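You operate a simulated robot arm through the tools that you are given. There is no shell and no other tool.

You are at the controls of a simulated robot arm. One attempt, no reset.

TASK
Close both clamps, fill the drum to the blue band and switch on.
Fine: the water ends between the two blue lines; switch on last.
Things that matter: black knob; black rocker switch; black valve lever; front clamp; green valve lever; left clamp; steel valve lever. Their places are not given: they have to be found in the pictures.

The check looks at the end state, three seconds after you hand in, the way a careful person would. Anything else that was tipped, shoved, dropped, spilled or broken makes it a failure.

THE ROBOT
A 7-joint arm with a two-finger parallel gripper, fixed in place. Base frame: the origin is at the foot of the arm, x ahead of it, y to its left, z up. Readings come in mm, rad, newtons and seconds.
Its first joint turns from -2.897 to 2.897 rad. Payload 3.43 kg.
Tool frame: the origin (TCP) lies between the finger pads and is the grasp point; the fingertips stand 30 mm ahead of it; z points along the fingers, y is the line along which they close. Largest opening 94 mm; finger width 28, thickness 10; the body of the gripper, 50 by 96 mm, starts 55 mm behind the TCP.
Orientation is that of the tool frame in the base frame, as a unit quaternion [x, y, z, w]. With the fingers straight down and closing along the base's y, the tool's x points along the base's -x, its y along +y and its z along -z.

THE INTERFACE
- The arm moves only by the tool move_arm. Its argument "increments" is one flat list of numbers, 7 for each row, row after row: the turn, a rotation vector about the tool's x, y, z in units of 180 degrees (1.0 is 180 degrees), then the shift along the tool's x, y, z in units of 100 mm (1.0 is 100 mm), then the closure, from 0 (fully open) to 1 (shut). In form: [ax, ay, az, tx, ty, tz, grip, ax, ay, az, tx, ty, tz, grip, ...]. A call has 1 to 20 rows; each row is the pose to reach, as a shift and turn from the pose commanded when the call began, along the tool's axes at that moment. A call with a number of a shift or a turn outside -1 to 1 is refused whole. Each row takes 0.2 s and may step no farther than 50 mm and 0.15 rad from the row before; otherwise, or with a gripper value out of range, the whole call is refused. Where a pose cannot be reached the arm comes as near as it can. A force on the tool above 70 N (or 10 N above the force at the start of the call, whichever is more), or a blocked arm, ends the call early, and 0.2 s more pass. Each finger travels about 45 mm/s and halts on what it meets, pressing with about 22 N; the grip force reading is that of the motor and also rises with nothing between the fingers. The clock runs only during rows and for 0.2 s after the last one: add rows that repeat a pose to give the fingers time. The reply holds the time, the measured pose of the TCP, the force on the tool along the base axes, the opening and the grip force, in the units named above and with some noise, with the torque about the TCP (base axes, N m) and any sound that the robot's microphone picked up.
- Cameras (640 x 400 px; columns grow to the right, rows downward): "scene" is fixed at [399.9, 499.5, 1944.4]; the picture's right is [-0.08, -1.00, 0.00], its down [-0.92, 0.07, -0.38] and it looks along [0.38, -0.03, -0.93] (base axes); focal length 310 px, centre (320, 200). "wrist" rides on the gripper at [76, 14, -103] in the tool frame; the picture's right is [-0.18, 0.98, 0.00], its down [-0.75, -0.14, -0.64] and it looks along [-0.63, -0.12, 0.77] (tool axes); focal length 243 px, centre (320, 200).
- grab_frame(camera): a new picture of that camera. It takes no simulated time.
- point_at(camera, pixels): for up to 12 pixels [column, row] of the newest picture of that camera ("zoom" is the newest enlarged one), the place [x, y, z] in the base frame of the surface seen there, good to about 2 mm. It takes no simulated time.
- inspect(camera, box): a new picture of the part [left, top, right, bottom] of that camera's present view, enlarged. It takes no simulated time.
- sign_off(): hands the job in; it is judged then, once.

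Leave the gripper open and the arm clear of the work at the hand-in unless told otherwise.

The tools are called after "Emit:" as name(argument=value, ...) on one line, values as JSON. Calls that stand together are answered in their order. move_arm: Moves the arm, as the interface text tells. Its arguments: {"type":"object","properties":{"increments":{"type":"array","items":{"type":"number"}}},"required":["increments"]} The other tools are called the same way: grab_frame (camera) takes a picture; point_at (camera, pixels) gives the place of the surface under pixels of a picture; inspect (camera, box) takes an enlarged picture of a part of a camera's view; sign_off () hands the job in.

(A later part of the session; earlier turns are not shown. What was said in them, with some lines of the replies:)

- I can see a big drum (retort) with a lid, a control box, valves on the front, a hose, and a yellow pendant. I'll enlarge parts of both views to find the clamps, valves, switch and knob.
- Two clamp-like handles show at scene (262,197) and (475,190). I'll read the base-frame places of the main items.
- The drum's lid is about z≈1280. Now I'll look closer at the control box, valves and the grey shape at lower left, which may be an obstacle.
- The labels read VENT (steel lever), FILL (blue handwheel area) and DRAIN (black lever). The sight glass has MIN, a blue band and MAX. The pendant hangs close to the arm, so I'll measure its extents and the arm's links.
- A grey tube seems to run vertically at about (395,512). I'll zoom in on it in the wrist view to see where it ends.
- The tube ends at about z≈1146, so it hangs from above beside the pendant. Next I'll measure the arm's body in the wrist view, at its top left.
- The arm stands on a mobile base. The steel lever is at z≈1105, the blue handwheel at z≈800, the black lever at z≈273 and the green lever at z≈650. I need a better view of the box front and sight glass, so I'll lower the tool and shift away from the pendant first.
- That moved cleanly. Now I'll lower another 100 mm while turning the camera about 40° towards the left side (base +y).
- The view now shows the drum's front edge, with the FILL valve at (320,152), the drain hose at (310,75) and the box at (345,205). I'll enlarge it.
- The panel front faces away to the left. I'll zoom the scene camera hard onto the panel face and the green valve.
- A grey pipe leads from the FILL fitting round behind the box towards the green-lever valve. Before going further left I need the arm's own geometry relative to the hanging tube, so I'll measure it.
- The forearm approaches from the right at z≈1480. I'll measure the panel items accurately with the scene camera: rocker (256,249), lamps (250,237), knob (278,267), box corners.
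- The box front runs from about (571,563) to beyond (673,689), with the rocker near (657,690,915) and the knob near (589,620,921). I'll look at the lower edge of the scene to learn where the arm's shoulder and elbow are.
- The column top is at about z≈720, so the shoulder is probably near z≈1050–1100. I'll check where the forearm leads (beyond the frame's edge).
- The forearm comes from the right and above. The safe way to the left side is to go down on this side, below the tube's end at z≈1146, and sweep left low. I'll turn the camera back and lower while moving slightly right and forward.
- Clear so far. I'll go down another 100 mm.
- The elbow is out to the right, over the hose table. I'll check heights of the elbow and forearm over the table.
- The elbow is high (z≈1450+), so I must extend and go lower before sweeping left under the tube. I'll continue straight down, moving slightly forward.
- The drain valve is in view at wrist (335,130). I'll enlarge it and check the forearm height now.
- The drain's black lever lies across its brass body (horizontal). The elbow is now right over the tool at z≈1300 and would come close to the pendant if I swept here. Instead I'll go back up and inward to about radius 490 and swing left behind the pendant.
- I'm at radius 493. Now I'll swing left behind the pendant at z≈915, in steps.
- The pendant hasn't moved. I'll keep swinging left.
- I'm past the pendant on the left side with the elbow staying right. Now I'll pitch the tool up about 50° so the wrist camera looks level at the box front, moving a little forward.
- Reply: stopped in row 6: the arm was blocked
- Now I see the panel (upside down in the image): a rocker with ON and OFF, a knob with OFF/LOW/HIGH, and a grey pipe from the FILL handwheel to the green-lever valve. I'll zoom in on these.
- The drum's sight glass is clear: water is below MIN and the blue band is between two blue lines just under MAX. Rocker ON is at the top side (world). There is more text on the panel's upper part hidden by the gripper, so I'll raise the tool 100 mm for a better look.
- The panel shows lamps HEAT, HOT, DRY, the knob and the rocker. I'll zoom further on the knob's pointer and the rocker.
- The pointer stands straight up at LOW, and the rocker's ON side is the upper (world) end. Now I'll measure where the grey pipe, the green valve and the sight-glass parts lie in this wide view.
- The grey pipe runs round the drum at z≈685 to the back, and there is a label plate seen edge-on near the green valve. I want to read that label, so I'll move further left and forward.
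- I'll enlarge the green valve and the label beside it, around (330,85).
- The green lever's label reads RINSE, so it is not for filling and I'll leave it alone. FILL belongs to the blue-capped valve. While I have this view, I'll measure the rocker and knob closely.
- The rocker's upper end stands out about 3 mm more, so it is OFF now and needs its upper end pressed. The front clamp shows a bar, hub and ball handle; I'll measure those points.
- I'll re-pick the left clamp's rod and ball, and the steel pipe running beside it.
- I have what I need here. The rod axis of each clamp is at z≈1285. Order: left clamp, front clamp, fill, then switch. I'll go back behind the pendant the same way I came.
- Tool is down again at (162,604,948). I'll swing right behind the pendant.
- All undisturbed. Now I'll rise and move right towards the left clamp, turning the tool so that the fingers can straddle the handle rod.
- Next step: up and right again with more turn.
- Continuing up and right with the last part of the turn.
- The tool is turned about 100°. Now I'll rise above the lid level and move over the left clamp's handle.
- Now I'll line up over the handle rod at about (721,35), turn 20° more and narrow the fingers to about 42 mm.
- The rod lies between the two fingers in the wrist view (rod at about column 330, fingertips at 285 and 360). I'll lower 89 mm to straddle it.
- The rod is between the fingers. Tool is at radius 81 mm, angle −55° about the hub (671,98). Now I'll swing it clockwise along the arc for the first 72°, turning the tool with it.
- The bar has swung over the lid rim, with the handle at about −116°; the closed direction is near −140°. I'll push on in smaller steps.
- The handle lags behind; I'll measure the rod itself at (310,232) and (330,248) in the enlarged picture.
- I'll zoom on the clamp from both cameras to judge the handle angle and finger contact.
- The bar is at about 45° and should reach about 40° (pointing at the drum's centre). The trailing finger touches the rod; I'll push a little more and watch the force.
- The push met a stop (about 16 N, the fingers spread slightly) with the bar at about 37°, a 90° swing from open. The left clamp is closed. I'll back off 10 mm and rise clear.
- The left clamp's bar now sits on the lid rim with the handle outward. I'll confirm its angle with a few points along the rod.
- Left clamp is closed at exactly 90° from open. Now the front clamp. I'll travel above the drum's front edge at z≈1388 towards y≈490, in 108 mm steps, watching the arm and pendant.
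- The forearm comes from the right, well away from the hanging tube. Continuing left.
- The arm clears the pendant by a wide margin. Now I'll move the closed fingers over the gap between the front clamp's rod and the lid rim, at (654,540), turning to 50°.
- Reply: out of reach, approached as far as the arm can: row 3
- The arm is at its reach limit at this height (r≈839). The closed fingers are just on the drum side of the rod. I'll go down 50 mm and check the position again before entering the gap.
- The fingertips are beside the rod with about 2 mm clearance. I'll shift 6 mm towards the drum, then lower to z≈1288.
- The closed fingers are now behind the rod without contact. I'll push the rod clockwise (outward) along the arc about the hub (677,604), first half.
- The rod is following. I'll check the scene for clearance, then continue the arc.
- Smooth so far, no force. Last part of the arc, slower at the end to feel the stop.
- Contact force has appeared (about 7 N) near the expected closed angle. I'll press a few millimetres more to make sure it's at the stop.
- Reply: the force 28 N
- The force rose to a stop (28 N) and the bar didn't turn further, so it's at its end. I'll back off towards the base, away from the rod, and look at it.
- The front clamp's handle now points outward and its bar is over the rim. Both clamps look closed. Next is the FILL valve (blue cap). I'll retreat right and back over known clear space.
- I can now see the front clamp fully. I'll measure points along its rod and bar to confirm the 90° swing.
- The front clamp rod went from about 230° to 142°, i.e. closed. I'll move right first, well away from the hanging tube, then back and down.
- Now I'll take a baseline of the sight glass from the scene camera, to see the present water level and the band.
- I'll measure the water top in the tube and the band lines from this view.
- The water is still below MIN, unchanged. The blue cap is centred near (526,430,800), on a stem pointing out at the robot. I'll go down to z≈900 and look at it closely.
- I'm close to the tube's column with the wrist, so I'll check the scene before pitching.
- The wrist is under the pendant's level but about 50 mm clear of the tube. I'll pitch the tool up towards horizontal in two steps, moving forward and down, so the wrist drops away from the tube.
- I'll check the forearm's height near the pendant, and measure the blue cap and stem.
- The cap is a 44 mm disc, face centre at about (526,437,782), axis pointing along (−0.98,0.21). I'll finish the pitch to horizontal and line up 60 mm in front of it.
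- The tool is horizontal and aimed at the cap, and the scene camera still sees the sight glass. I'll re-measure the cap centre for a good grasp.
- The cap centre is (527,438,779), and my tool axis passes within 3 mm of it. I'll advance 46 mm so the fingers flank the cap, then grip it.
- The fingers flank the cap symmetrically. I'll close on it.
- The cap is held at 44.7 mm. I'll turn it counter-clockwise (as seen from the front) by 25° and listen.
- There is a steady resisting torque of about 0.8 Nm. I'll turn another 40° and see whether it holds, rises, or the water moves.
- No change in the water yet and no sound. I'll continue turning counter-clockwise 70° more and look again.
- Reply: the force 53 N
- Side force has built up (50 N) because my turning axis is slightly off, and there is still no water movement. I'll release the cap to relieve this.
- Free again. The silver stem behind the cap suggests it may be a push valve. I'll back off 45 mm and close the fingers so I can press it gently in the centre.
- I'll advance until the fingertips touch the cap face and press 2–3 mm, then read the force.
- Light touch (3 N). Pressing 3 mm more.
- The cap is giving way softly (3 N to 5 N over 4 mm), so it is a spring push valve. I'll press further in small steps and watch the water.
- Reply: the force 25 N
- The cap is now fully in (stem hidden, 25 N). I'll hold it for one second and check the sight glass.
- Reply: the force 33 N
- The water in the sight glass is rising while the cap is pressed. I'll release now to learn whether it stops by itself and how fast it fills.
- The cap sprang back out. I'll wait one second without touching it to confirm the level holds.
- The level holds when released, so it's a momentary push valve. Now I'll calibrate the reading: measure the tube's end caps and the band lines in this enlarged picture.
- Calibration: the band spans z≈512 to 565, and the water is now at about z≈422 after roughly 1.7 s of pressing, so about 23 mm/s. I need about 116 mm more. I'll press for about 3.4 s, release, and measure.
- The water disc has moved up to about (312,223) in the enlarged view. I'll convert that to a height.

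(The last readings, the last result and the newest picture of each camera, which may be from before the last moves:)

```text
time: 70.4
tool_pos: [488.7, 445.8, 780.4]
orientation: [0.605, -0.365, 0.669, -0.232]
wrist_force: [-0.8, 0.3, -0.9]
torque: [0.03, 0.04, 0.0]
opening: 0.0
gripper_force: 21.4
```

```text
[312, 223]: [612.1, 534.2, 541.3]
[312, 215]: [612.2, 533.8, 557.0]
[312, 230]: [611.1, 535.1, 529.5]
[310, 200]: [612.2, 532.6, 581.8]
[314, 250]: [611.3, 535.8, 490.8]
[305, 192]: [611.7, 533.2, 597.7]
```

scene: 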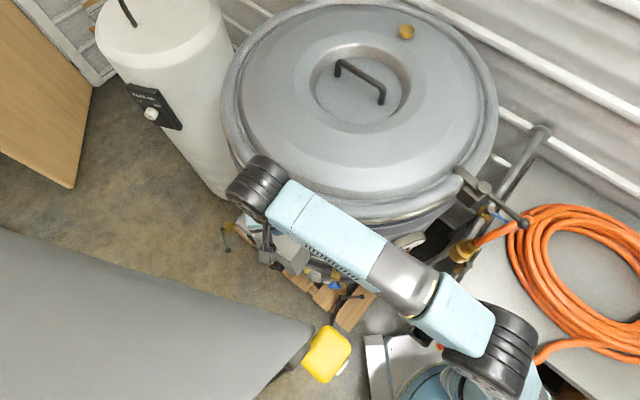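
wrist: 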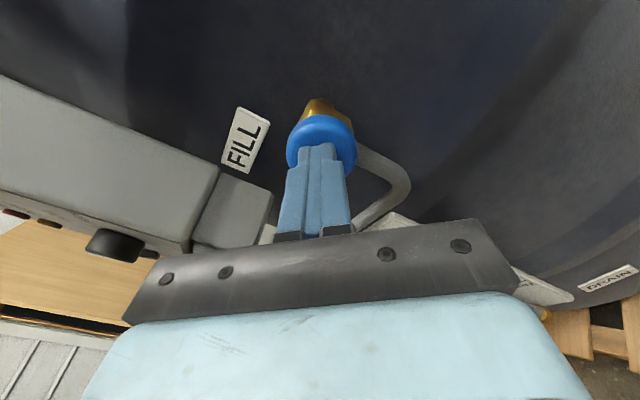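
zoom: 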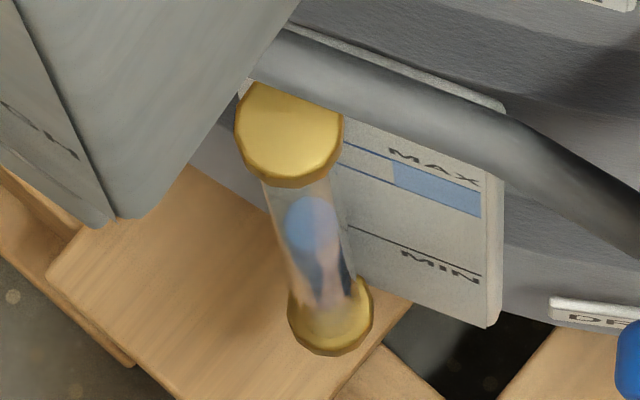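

That converts to about z≈478 (rate about 17 mm/s). I'll press about 2.6 s more, aiming for the lower part of the band, then check from another angle.

Emit:
move_arm(increments=[0, 0, 0, 0, 0, 0.12, 1.0, 0, 0, 0, 0, 0, 0.2, 1.0, 0, 0, 0, 0, 0, 0.2, 1.0, 0, 0, 0, 0, 0, 0.2, 1.0, 0, 0, 0, 0, 0, 0.2, 1.0, 0, 0, 0, 0, 0, 0.2, 1.0, 0, 0, 0, 0, 0, 0.2, 1.0, 0, 0, 0, 0, 0, 0.2, 1.0, 0, 0, 0, 0, 0, 0.2, 1.0, 0, 0, 0, 0, 0, 0.2, 1.0, 0, 0, 0, 0, 0, 0.2, 1.0, 0, 0, 0, 0, 0, 0.2, 1.0, 0, 0, 0, 0, 0, 0.2, 1.0, 0, 0, 0, 0, 0, 0.1, 1.0, 0, 0, 0, 0, 0, 0.0, 1.0])

Emit:
inspect(camera="scene", box=[296, 262, 322, 288])

```text
time: 73.6
tool_pos: [488.9, 445.4, 781.5]
orientation: [0.605, -0.365, 0.668, -0.232]
wrist_force: [0.1, 0.4, -0.4]
torque: [0.03, -0.02, -0.03]
opening: 0.0
gripper_force: 22.2
```

```text
15.38 times, centred on (309, 275) of scene
```

zoom: 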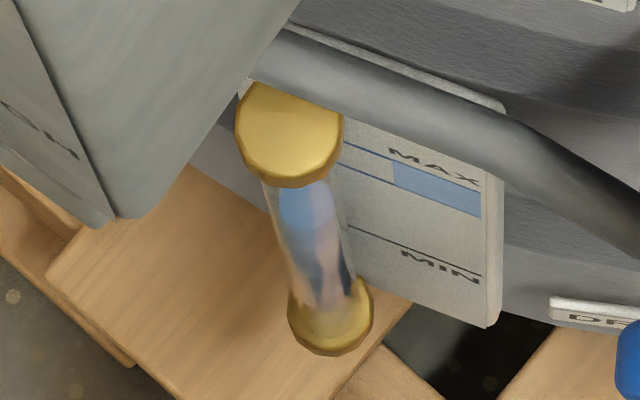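

By this view it is near z≈510, right at the lower line, but the view is steep. I'll back away, roll the camera to the right side and lower it for a level look at the sight glass.

Emit:
move_arm(increments=[0, 0, 0.045, 0, 0, -0.2, 1.0, 0, 0, 0.09, 0, 0, -0.4, 1.0, 0, 0, 0.135, 0, 0, -0.5, 1.0, 0, 0, 0.18, 0, 0, -0.5, 1.0, 0, 0, 0.2256, 0, 0, -0.5, 1.0])

Emit:
grab_frame(camera="wrist")

Emit:
inspect(camera="wrist", box=[636, 0, 640, 400])

```text
time: 74.8
tool_pos: [439.2, 456.0, 781.7]
orientation: [-0.441, 0.553, -0.545, 0.45]
wrist_force: [1.0, -0.3, -0.1]
torque: [0.0, 0.01, 0.0]
opening: 0.1
gripper_force: 21.6
```

```text
taken
```

wrist: 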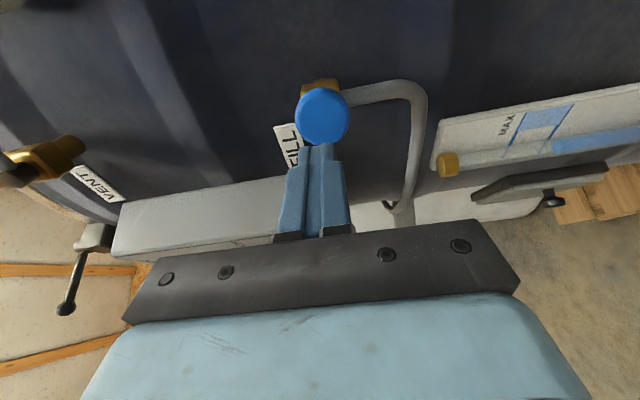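

```text
1.00 times, centred on (638, 200) of wrist (not enlarged: the box is as wide or as high as the picture)
```

zoom: 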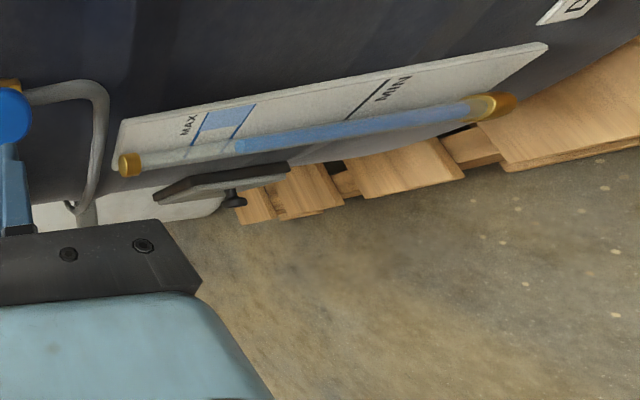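

The whole sight glass is visible here. I'll enlarge the band and the water surface.

Emit:
inspect(camera="wrist", box=[480, 90, 620, 180])

Emit:
point_at(camera="zoom", pixels=[[140, 150], [160, 150], [225, 130], [330, 110], [338, 200], [350, 205], [330, 195], [200, 230], [340, 165], [190, 195]])

```text
4.44 times, centred on (550, 135) of wrist
```

zoom: 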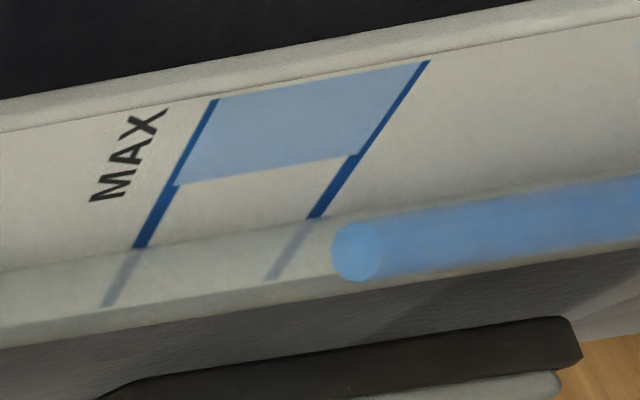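

```text
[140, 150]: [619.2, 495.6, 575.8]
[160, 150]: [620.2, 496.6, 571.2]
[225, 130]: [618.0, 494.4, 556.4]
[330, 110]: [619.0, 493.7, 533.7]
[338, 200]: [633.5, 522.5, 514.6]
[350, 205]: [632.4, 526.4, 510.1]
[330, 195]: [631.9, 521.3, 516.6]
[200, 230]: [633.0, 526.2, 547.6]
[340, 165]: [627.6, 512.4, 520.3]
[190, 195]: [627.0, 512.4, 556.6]
```

Both blue lines are clear: about z≈518 (lower) and 563 (upper). I'll get the water disc's ray at (355,250).

Emit:
point_at(camera="zoom", pixels=[[355, 250], [335, 250], [378, 250], [355, 228], [355, 275], [300, 250], [450, 230]])

```text
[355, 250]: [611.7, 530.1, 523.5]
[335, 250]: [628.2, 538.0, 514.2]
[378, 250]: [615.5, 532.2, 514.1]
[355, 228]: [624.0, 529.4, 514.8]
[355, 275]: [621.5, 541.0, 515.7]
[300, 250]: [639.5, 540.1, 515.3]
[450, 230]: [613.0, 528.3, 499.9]
```

The disc points all read z≈515, so the water is 3 mm under the lower line. I need about 25 mm more, i.e. roughly 1.4 s of pressing. I'll go in, press for six rows, and come back to this same viewing spot.

Emit:
move_arm(increments=[0, 0, 0, 0, 0, 0.25, 1.0, 0, 0, 0, 0, 0, 0.5, 1.0, 0, 0, 0, 0, 0, 0.62, 1.0, 0, 0, 0, 0, 0, 0.7, 1.0, 0, 0, 0, 0, 0, 0.7, 1.0, 0, 0, 0, 0, 0, 0.7, 1.0, 0, 0, 0, 0, 0, 0.7, 1.0, 0, 0, 0, 0, 0, 0.7, 1.0, 0, 0, 0, 0, 0, 0.7, 1.0, 0, 0, 0, 0, 0, 0.55, 1.0, 0, 0, 0, 0, 0, 0.3, 1.0, 0, 0, 0, 0, 0, 0.0, 1.0])

Emit:
inspect(camera="wrist", box=[480, 90, 620, 180])

```text
time: 77.4
tool_pos: [439.5, 454.2, 781.0]
orientation: [-0.441, 0.551, -0.547, 0.45]
wrist_force: [0.0, -0.2, -0.5]
torque: [0.02, 0.0, -0.02]
opening: 0.0
gripper_force: 21.5
```

```text
4.44 times, centred on (550, 135) of wrist
```

zoom: 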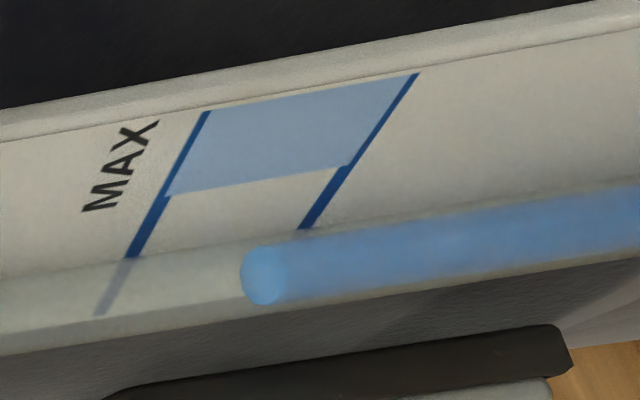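

The disc moved up clearly. I'll read its height and the lines from this picture.

Emit:
point_at(camera="zoom", pixels=[[262, 275], [245, 275], [283, 272], [265, 253], [265, 300], [317, 210], [155, 210], [150, 225], [325, 195], [275, 265]])

```text
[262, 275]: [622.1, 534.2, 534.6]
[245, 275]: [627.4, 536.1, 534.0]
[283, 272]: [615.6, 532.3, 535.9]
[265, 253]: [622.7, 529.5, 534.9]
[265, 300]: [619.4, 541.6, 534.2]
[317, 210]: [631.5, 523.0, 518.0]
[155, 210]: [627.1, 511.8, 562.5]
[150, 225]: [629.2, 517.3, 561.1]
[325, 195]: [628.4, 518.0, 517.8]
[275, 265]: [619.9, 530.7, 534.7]
```

The water surface is at z≈534.7, well between the lines at 518 and 562. Filling is done. Now I'll go left to the rocker. I'll keep the tool horizontal and low, with the wrist behind the tube, moving in short checked steps.

Emit:
move_arm(increments=[0, 0, 0, -0.17, -0.07, -0.14, 1.0, 0, 0, 0, -0.35, -0.14, -0.28, 1.0, 0, 0, 0, -0.525, -0.2, -0.417, 1.0])

Emit:
inspect(camera="scene", box=[200, 300, 480, 400])

Emit:
point_at(camera="zoom", pixels=[[300, 300], [330, 330], [360, 300], [400, 330], [450, 350], [280, 350], [320, 380], [240, 330], [500, 380]])

```text
time: 78.2
tool_pos: [408.7, 513.2, 802.5]
orientation: [-0.442, 0.552, -0.546, 0.45]
wrist_force: [0.0, 0.0, 0.0]
torque: [-0.01, -0.01, -0.02]
opening: 0.0
gripper_force: 21.6
```

```text
2.29 times, centred on (340, 350) of scene
```

zoom: 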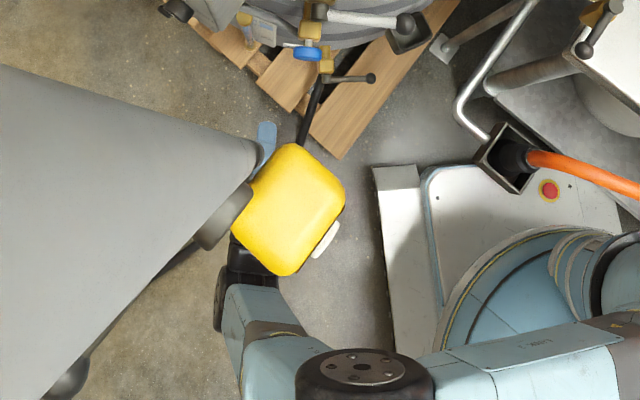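

```text
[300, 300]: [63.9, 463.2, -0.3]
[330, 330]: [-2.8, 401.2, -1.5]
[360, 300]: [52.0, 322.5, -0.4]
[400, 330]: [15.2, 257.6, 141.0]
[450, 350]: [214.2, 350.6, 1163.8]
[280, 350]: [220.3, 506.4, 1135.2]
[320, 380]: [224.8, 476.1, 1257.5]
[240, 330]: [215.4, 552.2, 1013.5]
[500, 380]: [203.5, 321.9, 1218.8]
```

The elbow is at about (225,476,1257), behind and below the pendant (pendant x≥335, z≥1330), so there's clearance. I'll continue left.

Emit:
move_arm(increments=[0, 0, 0, -0.3, -0.1, -0.06, 1.0, 0, 0, 0, -0.6, -0.2, -0.12, 1.0, 0, 0, 0, -0.88, -0.3, -0.19, 1.0])

Emit:
inspect(camera="scene", box=[180, 320, 460, 400])

Emit:
grab_frame(camera="wrist")

```text
time: 79.0
tool_pos: [405.4, 600.0, 832.9]
orientation: [-0.441, 0.552, -0.547, 0.45]
wrist_force: [0.3, 0.2, -0.4]
torque: [-0.01, -0.02, 0.0]
opening: 0.1
gripper_force: 21.8
```

```text
2.29 times, centred on (320, 360) of scene
```

zoom: 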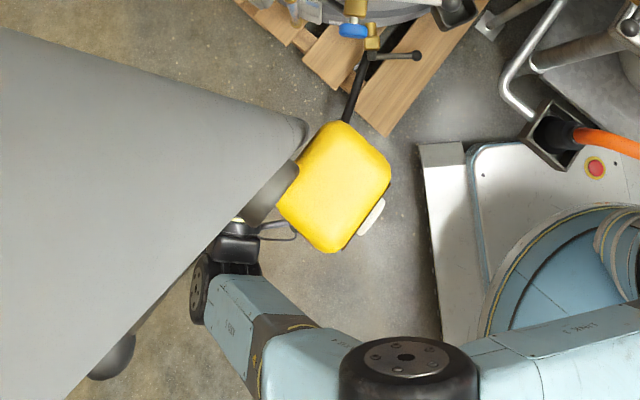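

```text
taken
```

wrist: 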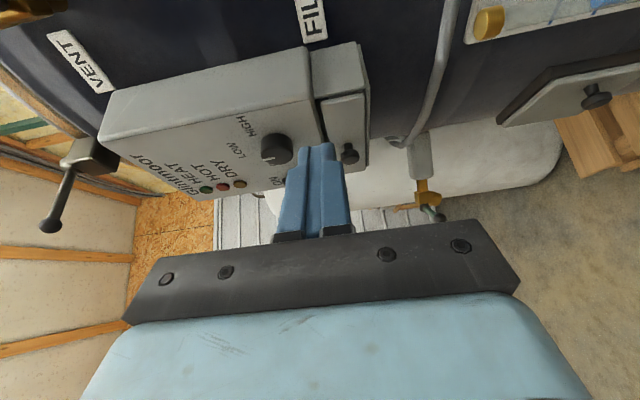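

The arm is clear. Panel and knob are visible now. Continue left and up.

Emit:
move_arm(increments=[0, 0, 0, -0.3, -0.1, -0.03, 1.0, 0, 0, 0, -0.6, -0.2, -0.06, 1.0, 0, 0, 0, -0.9, -0.3, -0.09, 1.0])

Emit:
move_arm(increments=[0, 0, 0, -0.3, -0.1, 0, 1.0, 0, 0, 0, -0.6, -0.2, 0, 1.0, 0, 0, 0, -0.8, -0.3, 0, 1.0])

Emit:
inspect(camera="scene", box=[180, 320, 460, 400])

Emit:
grab_frame(camera="wrist")

```text
time: 79.8
tool_pos: [417.3, 692.3, 860.6]
orientation: [-0.442, 0.552, -0.546, 0.449]
wrist_force: [-0.6, -0.2, 0.5]
torque: [-0.02, 0.02, -0.04]
opening: 0.0
gripper_force: 22.7
```

```text
time: 80.6
tool_pos: [431.9, 770.8, 894.3]
orientation: [-0.443, 0.552, -0.546, 0.449]
wrist_force: [0.0, 0.8, 0.0]
torque: [-0.05, 0.06, 0.01]
opening: 0.0
gripper_force: 21.4
```

```text
2.29 times, centred on (320, 360) of scene
```

zoom: 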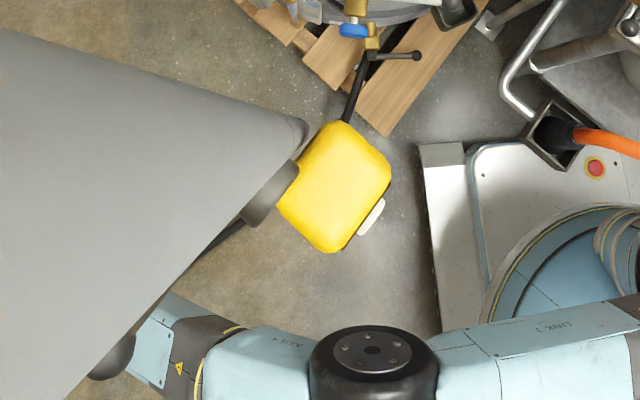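

```text
taken
```

wrist: 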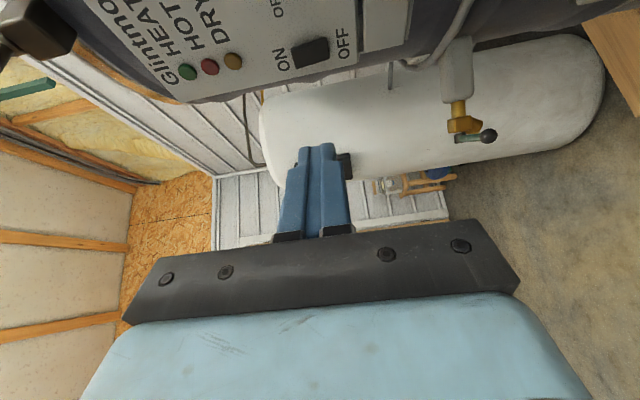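

The rocker is visible at (310,52), with ON towards the image left (up in the world). I'll check the dark items on the hanging tube and the forearm's position before moving forward.

Emit:
point_at(camera="zoom", pixels=[[110, 355], [270, 195], [215, 240], [300, 130], [160, 340], [230, 350], [300, 360], [370, 350], [470, 350]])

Emit:
point_at(camera="wrist", pixels=[[300, 55], [310, 52], [322, 48], [295, 45], [327, 58], [295, 60], [312, 62], [283, 62], [345, 48], [313, 40]])

Emit:
inspect(camera="wrist", box=[260, 20, 370, 90])

```text
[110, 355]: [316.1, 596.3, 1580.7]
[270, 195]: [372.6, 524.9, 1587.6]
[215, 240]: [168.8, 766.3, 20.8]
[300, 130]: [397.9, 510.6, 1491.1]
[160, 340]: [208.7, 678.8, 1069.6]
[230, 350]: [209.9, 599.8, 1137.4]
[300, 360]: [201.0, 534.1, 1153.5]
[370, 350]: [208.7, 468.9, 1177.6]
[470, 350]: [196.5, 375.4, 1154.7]
```

```text
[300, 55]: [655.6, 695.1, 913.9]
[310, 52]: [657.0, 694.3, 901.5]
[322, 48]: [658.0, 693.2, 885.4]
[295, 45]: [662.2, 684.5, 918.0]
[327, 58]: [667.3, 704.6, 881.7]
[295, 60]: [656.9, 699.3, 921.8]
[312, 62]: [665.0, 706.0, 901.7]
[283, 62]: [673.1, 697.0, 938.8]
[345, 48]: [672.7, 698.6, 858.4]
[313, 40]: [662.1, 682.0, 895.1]
```

```text
5.71 times, centred on (315, 55) of wrist
```

zoom: 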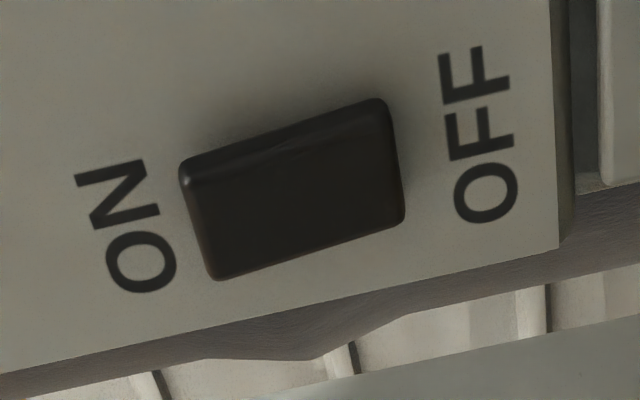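

The rocker's upper end is at about (656,696,918). The forearm lies at x≈205, z≈1150 near the tube's y, so it's well behind it. I'll move forward in two steps and check forearm clearance between them.

Emit:
move_arm(increments=[0, 0, 0, 0.005, -0.07, 0.41, 1.0, 0, 0, 0, 0.01, -0.14, 0.83, 1.0])

Emit:
inspect(camera="scene", box=[180, 320, 460, 400])

Emit:
point_at(camera="zoom", pixels=[[160, 300], [200, 310], [230, 310], [260, 310], [300, 320], [350, 330], [400, 330], [270, 290], [240, 280]])

```text
time: 81.2
tool_pos: [513.2, 754.7, 906.9]
orientation: [-0.442, 0.552, -0.545, 0.45]
wrist_force: [-0.2, -0.4, 1.3]
torque: [0.0, 0.03, -0.01]
opening: 0.0
gripper_force: 21.7
```

```text
2.29 times, centred on (320, 360) of scene
```

zoom: 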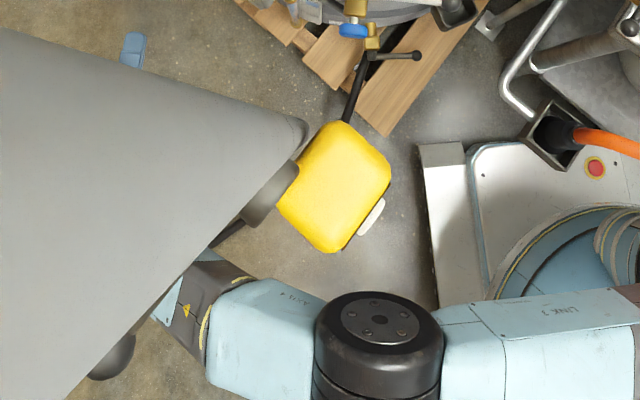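

```text
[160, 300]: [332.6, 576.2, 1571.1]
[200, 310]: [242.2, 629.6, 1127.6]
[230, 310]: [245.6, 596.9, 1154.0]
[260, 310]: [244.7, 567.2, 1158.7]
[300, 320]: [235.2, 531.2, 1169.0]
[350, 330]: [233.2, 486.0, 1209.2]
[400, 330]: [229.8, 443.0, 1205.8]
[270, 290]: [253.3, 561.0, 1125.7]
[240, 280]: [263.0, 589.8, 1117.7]
```

Clearance to the tube is over 100 mm. I'll move on to the pre-contact point about 40 mm off the rocker.

Emit:
move_arm(increments=[0, 0, 0, 0.015, -0.08, 0.41, 1.0, 0, 0, 0, 0.03, -0.16, 0.82, 1.0, 0, 0, 0, 0.03, -0.16, 0.82, 1.0])

Emit:
grab_frame(camera="wrist")

Emit:
inspect(camera="wrist", box=[220, 60, 420, 200])

Emit:
inspect(camera="scene", box=[200, 220, 320, 300])

```text
time: 82.0
tool_pos: [596.8, 733.6, 923.6]
orientation: [-0.442, 0.552, -0.546, 0.45]
wrist_force: [0.5, 0.5, 0.1]
torque: [0.0, -0.03, 0.0]
opening: 0.0
gripper_force: 22.0
```

```text
taken
```

wrist: 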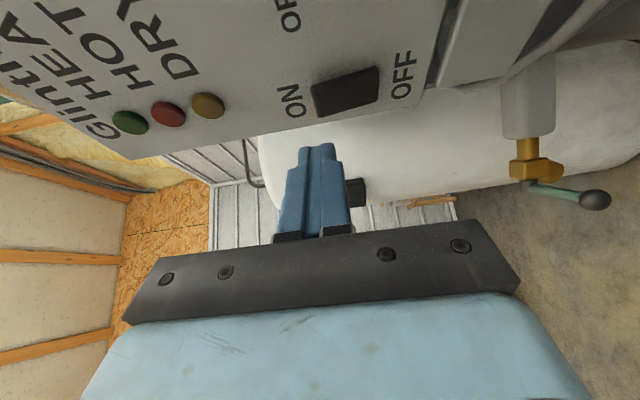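

```text
2.86 times, centred on (320, 130) of wrist
```

zoom: 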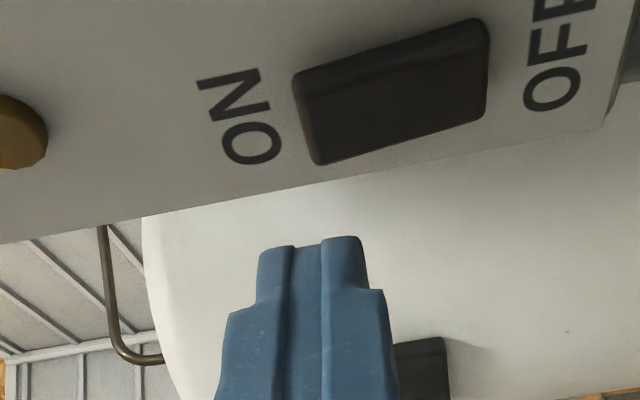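

```text
5.00 times, centred on (260, 260) of scene
```

zoom: 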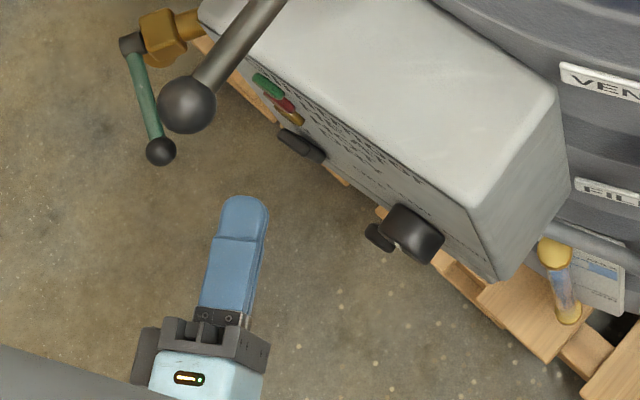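

The fingertip is about 43 mm off the rocker's upper end, centred within a few mm. I'll close in 34 mm along the panel's normal, then press in small steps.

Emit:
move_arm(increments=[0, 0, 0, 0.06, 0.01, 0.12, 1.0, 0, 0, 0, 0.11, 0.02, 0.22, 1.0, 0, 0, 0, 0.155, 0.02, 0.303, 1.0])

Emit:
grab_frame(camera="wrist")

Emit:
inspect(camera="wrist", box=[220, 60, 420, 200])

Emit:
inspect(camera="scene", box=[225, 220, 295, 270])

```text
time: 82.8
tool_pos: [621.3, 713.2, 921.2]
orientation: [-0.443, 0.552, -0.545, 0.45]
wrist_force: [-0.4, 0.4, -0.1]
torque: [-0.02, 0.04, 0.01]
opening: 0.0
gripper_force: 21.9
```

```text
taken
```

wrist: 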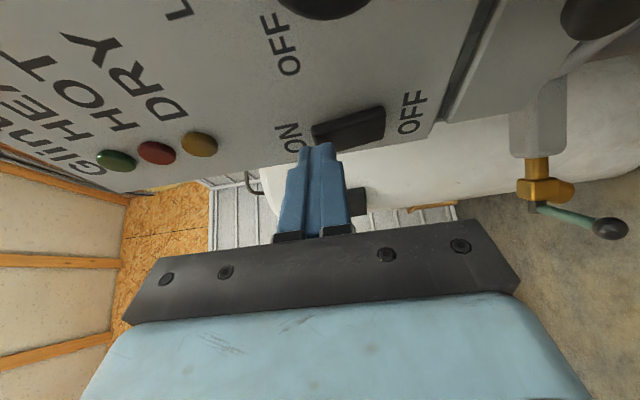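

```text
2.86 times, centred on (320, 130) of wrist
```

zoom: 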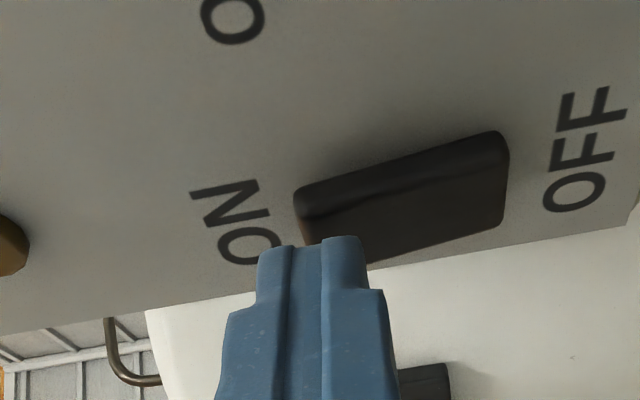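

```text
8.00 times, centred on (260, 245) of scene
```

zoom: 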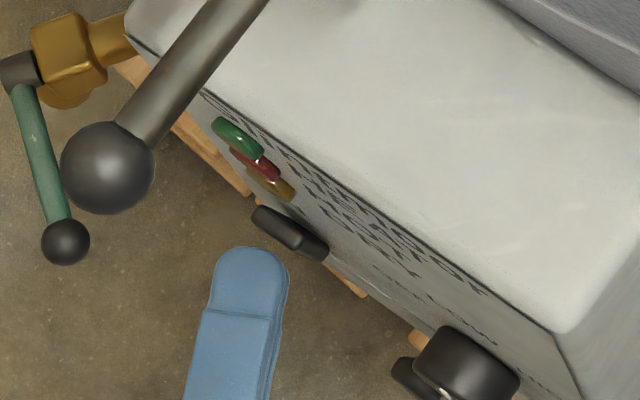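

Fingertip is lined up with the rocker's upper half, about 10 mm away. Now I'll press slowly and watch the force.

Emit:
move_arm(increments=[0, 0, 0, 0.0182, 0, 0.0356, 1.0, 0, 0, 0, 0.0365, 0, 0.0712, 1.0, 0, 0, 0, 0.0502, 0, 0.098, 1.0])

Emit:
inspect(camera="wrist", box=[220, 60, 420, 200])

```text
time: 83.6
tool_pos: [626.9, 708.6, 923.5]
orientation: [-0.443, 0.552, -0.545, 0.45]
wrist_force: [-20.9, 15.1, -1.4]
torque: [0.12, 0.25, 0.0]
opening: 0.0
gripper_force: 22.2
```

```text
2.86 times, centred on (320, 130) of wrist
```

zoom: 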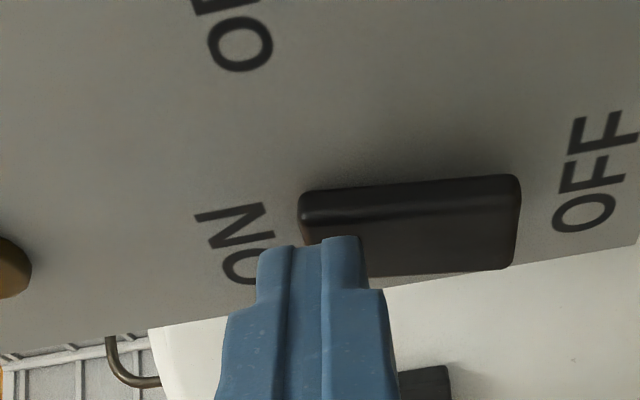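

The rocker has tipped: its OFF end now stands out, at 26 N. I'll back off along the normal and check its new position.

Emit:
move_arm(increments=[0, 0, 0, -0.09, 0, -0.18, 1.0, 0, 0, 0, -0.2, 0, -0.4, 1.0, 0, 0, 0, -0.25, 0, -0.55, 1.0])

Emit:
grab_frame(camera="wrist")

Emit:
inspect(camera="wrist", box=[200, 20, 440, 170])

```text
time: 84.4
tool_pos: [581.9, 740.6, 922.6]
orientation: [-0.442, 0.552, -0.546, 0.449]
wrist_force: [-0.2, -0.8, -0.4]
torque: [-0.02, 0.04, 0.01]
opening: 0.1
gripper_force: 22.5
```

```text
taken
```

wrist: 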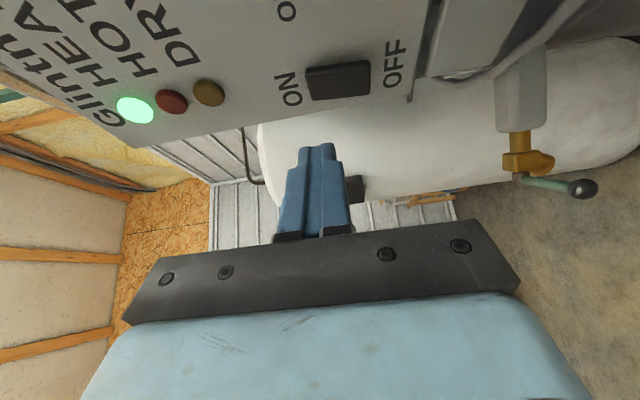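

```text
2.67 times, centred on (320, 95) of wrist
```

zoom: 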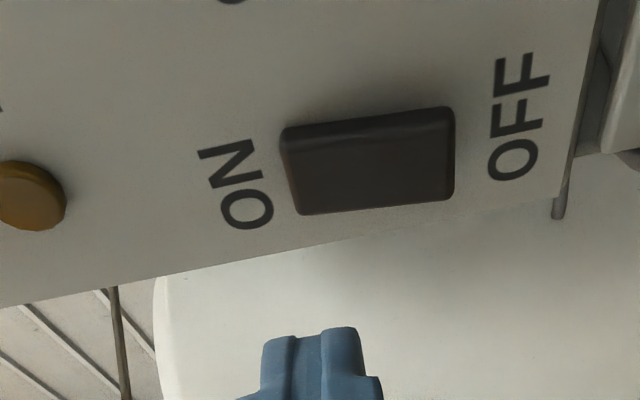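

The green HEAT lamp is now lit, so it's on. Next I'll retreat from the panel and open the gripper, then check the water and clamps once more.

Emit:
move_arm(increments=[0, 0, 0, -0.05, 0, -0.4, 0.8, 0, 0, 0, -0.1, 0, -0.8, 0.4, 0, 0, 0, -0.1, 0, -1.0, 0.1, 0, 0, 0, -0.1, 0, -1.0, 0])

Emit:
move_arm(increments=[0, 0, 0, 0, 0, -0.4, 0, 0, 0, 0, 0, 0, -0.8, 0, 0, 0, 0, 0, 0, -0.9, 0])

Emit:
inspect(camera="scene", box=[296, 262, 322, 288])

Emit:
point_at(camera="zoom", pixels=[[303, 195], [303, 205], [303, 215], [310, 200], [370, 160], [345, 168]])

Emit:
grab_frame(camera="scene")

Emit:
grab_frame(camera="wrist")

```text
time: 85.4
tool_pos: [485.6, 771.3, 925.1]
orientation: [-0.442, 0.552, -0.546, 0.449]
wrist_force: [0.4, -1.0, -1.0]
torque: [-0.01, 0.05, 0.02]
opening: 82.8
gripper_force: 0.0
```

```text
time: 86.2
tool_pos: [395.4, 790.0, 924.5]
orientation: [-0.44, 0.552, -0.547, 0.449]
wrist_force: [0.3, 0.0, 0.1]
torque: [0.01, 0.01, 0.01]
opening: 93.8
gripper_force: 0.0
```

```text
15.38 times, centred on (309, 275) of scene
```

zoom: 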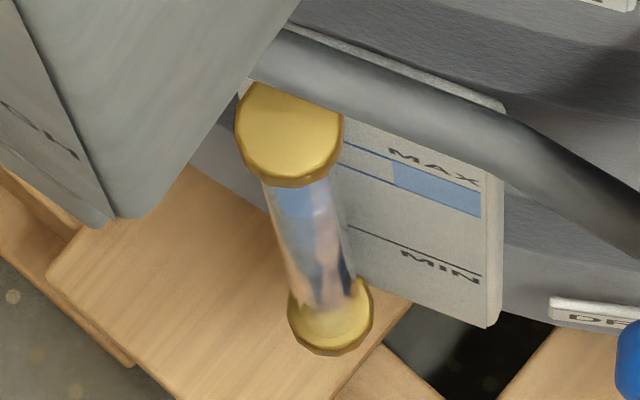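

```text
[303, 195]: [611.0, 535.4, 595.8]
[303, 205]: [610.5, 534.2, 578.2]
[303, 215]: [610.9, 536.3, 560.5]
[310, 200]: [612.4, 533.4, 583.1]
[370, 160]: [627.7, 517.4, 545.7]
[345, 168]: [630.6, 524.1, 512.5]
```

```text
taken
```

scene: 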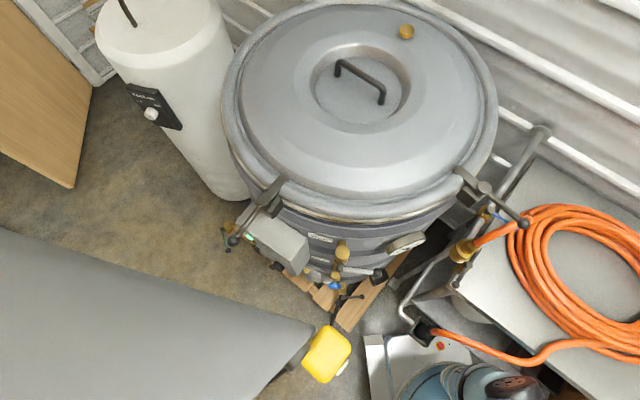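

```text
taken
```

wrist: 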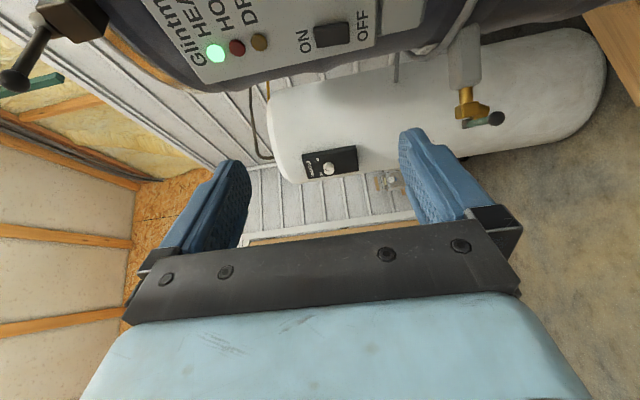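

Everything looks right: HEAT lamp lit, rocker at ON, and the gripper open. I'll wait two seconds and recheck the sight glass and both clamps for any drift.

Emit:
move_arm(increments=[0, 0, 0, 0, 0, 0, 0, 0, 0, 0, 0, 0, 0, 0, 0, 0, 0, 0, 0, 0, 0, 0, 0, 0, 0, 0, 0, 0, 0, 0, 0, 0, 0, 0, 0, 0, 0, 0, 0, 0, 0, 0, 0, 0, 0, 0, 0, 0, 0, 0, 0, 0, 0, 0, 0, 0, 0, 0, 0, 0, 0, 0, 0, 0, 0, 0, 0, 0, 0, 0])

Emit:
inspect(camera="scene", box=[296, 262, 322, 288])

Emit:
inspect(camera="scene", box=[220, 160, 340, 250])

Emit:
point_at(camera="zoom", pixels=[[225, 215], [200, 245], [175, 280], [150, 312], [330, 82], [290, 130]])

Emit:
inspect(camera="scene", box=[440, 150, 540, 230])

Emit:
inspect(camera="scene", box=[290, 220, 400, 320])

```text
time: 88.4
tool_pos: [395.7, 788.1, 924.5]
orientation: [-0.442, 0.552, -0.546, 0.45]
wrist_force: [0.2, 0.5, -0.1]
torque: [0.0, 0.03, 0.01]
opening: 93.9
gripper_force: 0.1
```

```text
15.38 times, centred on (309, 275) of scene
```

zoom: 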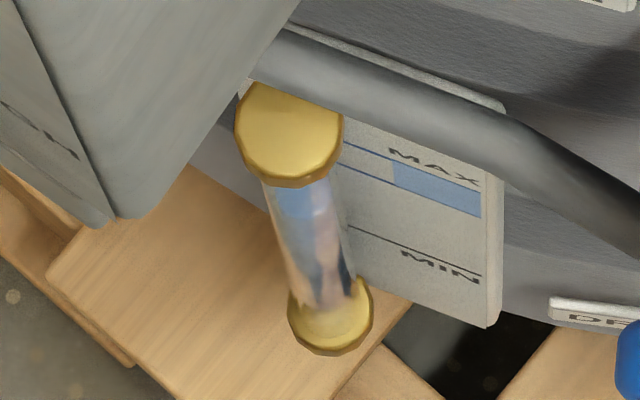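

```text
4.44 times, centred on (280, 205) of scene
```

zoom: 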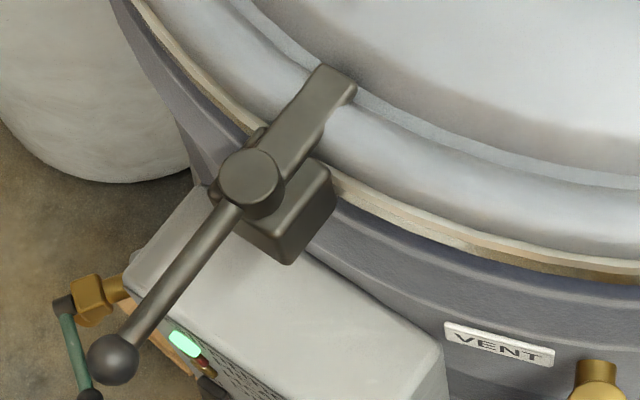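

```text
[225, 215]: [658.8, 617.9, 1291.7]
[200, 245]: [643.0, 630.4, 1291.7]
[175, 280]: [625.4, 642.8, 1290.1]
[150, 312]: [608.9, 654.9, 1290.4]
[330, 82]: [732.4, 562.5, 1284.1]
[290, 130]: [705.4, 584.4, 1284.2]
```

```text
5.00 times, centred on (490, 190) of scene
```

zoom: 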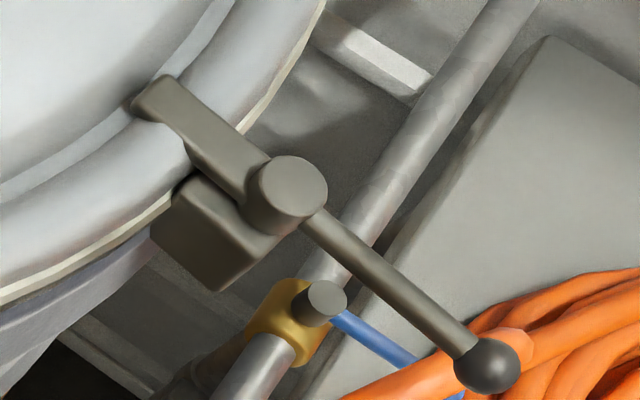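

```text
4.00 times, centred on (345, 270) of scene
```

zoom: 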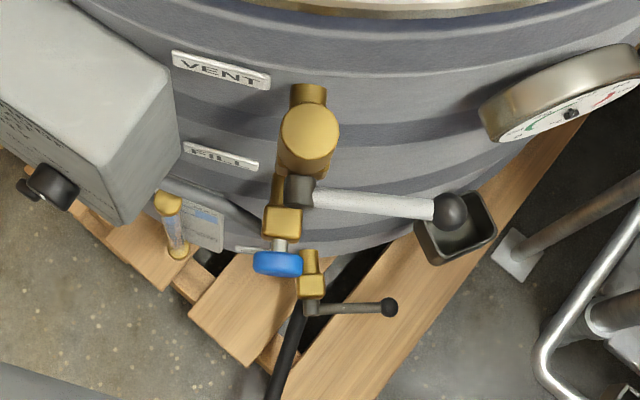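

Final check before hand-in:
- **Clamps:** both bars lie over the lid rim, each about 90° from open.
- **Water:** the level is steady and inside the blue band.
- **Switch:** the HEAT lamp is lit and the rocker is at ON.
- **Other valves and pendant:** the vent, drain and rinse levers, the knob and the pendant look unmoved.
- **Arm:** the gripper is open and the arm is clear.

I'm handing in now.

Emit:
sign_off()

```text
The job is handed in.
```

The job is handed in: both clamps are closed, the drum is filled to the blue band, and the unit is switched on.

- **Clamps:** I swung each one about 90° until it met its stop, and both bars now sit over the lid rim.
- **Water:** the FILL valve is the blue cap, which you press and hold. The level last measured about z ≈ 535 mm, between the blue lines at about 518 and 562 mm. It looked steady until hand-in.
- **Switch:** I pressed the rocker to ON last, and the green HEAT lamp is lit.
- **Turning the blue cap:** before finding that it presses in, I gripped it and tried turning it about 130° counter-clockwise. That had no effect on the water, and the cap springs back and works normally.
- **Left alone:** I did not touch the vent, drain or rinse levers or the knob (still at LOW). The pendant did not appear to move.

The gripper is open and the arm is clear of the drum.
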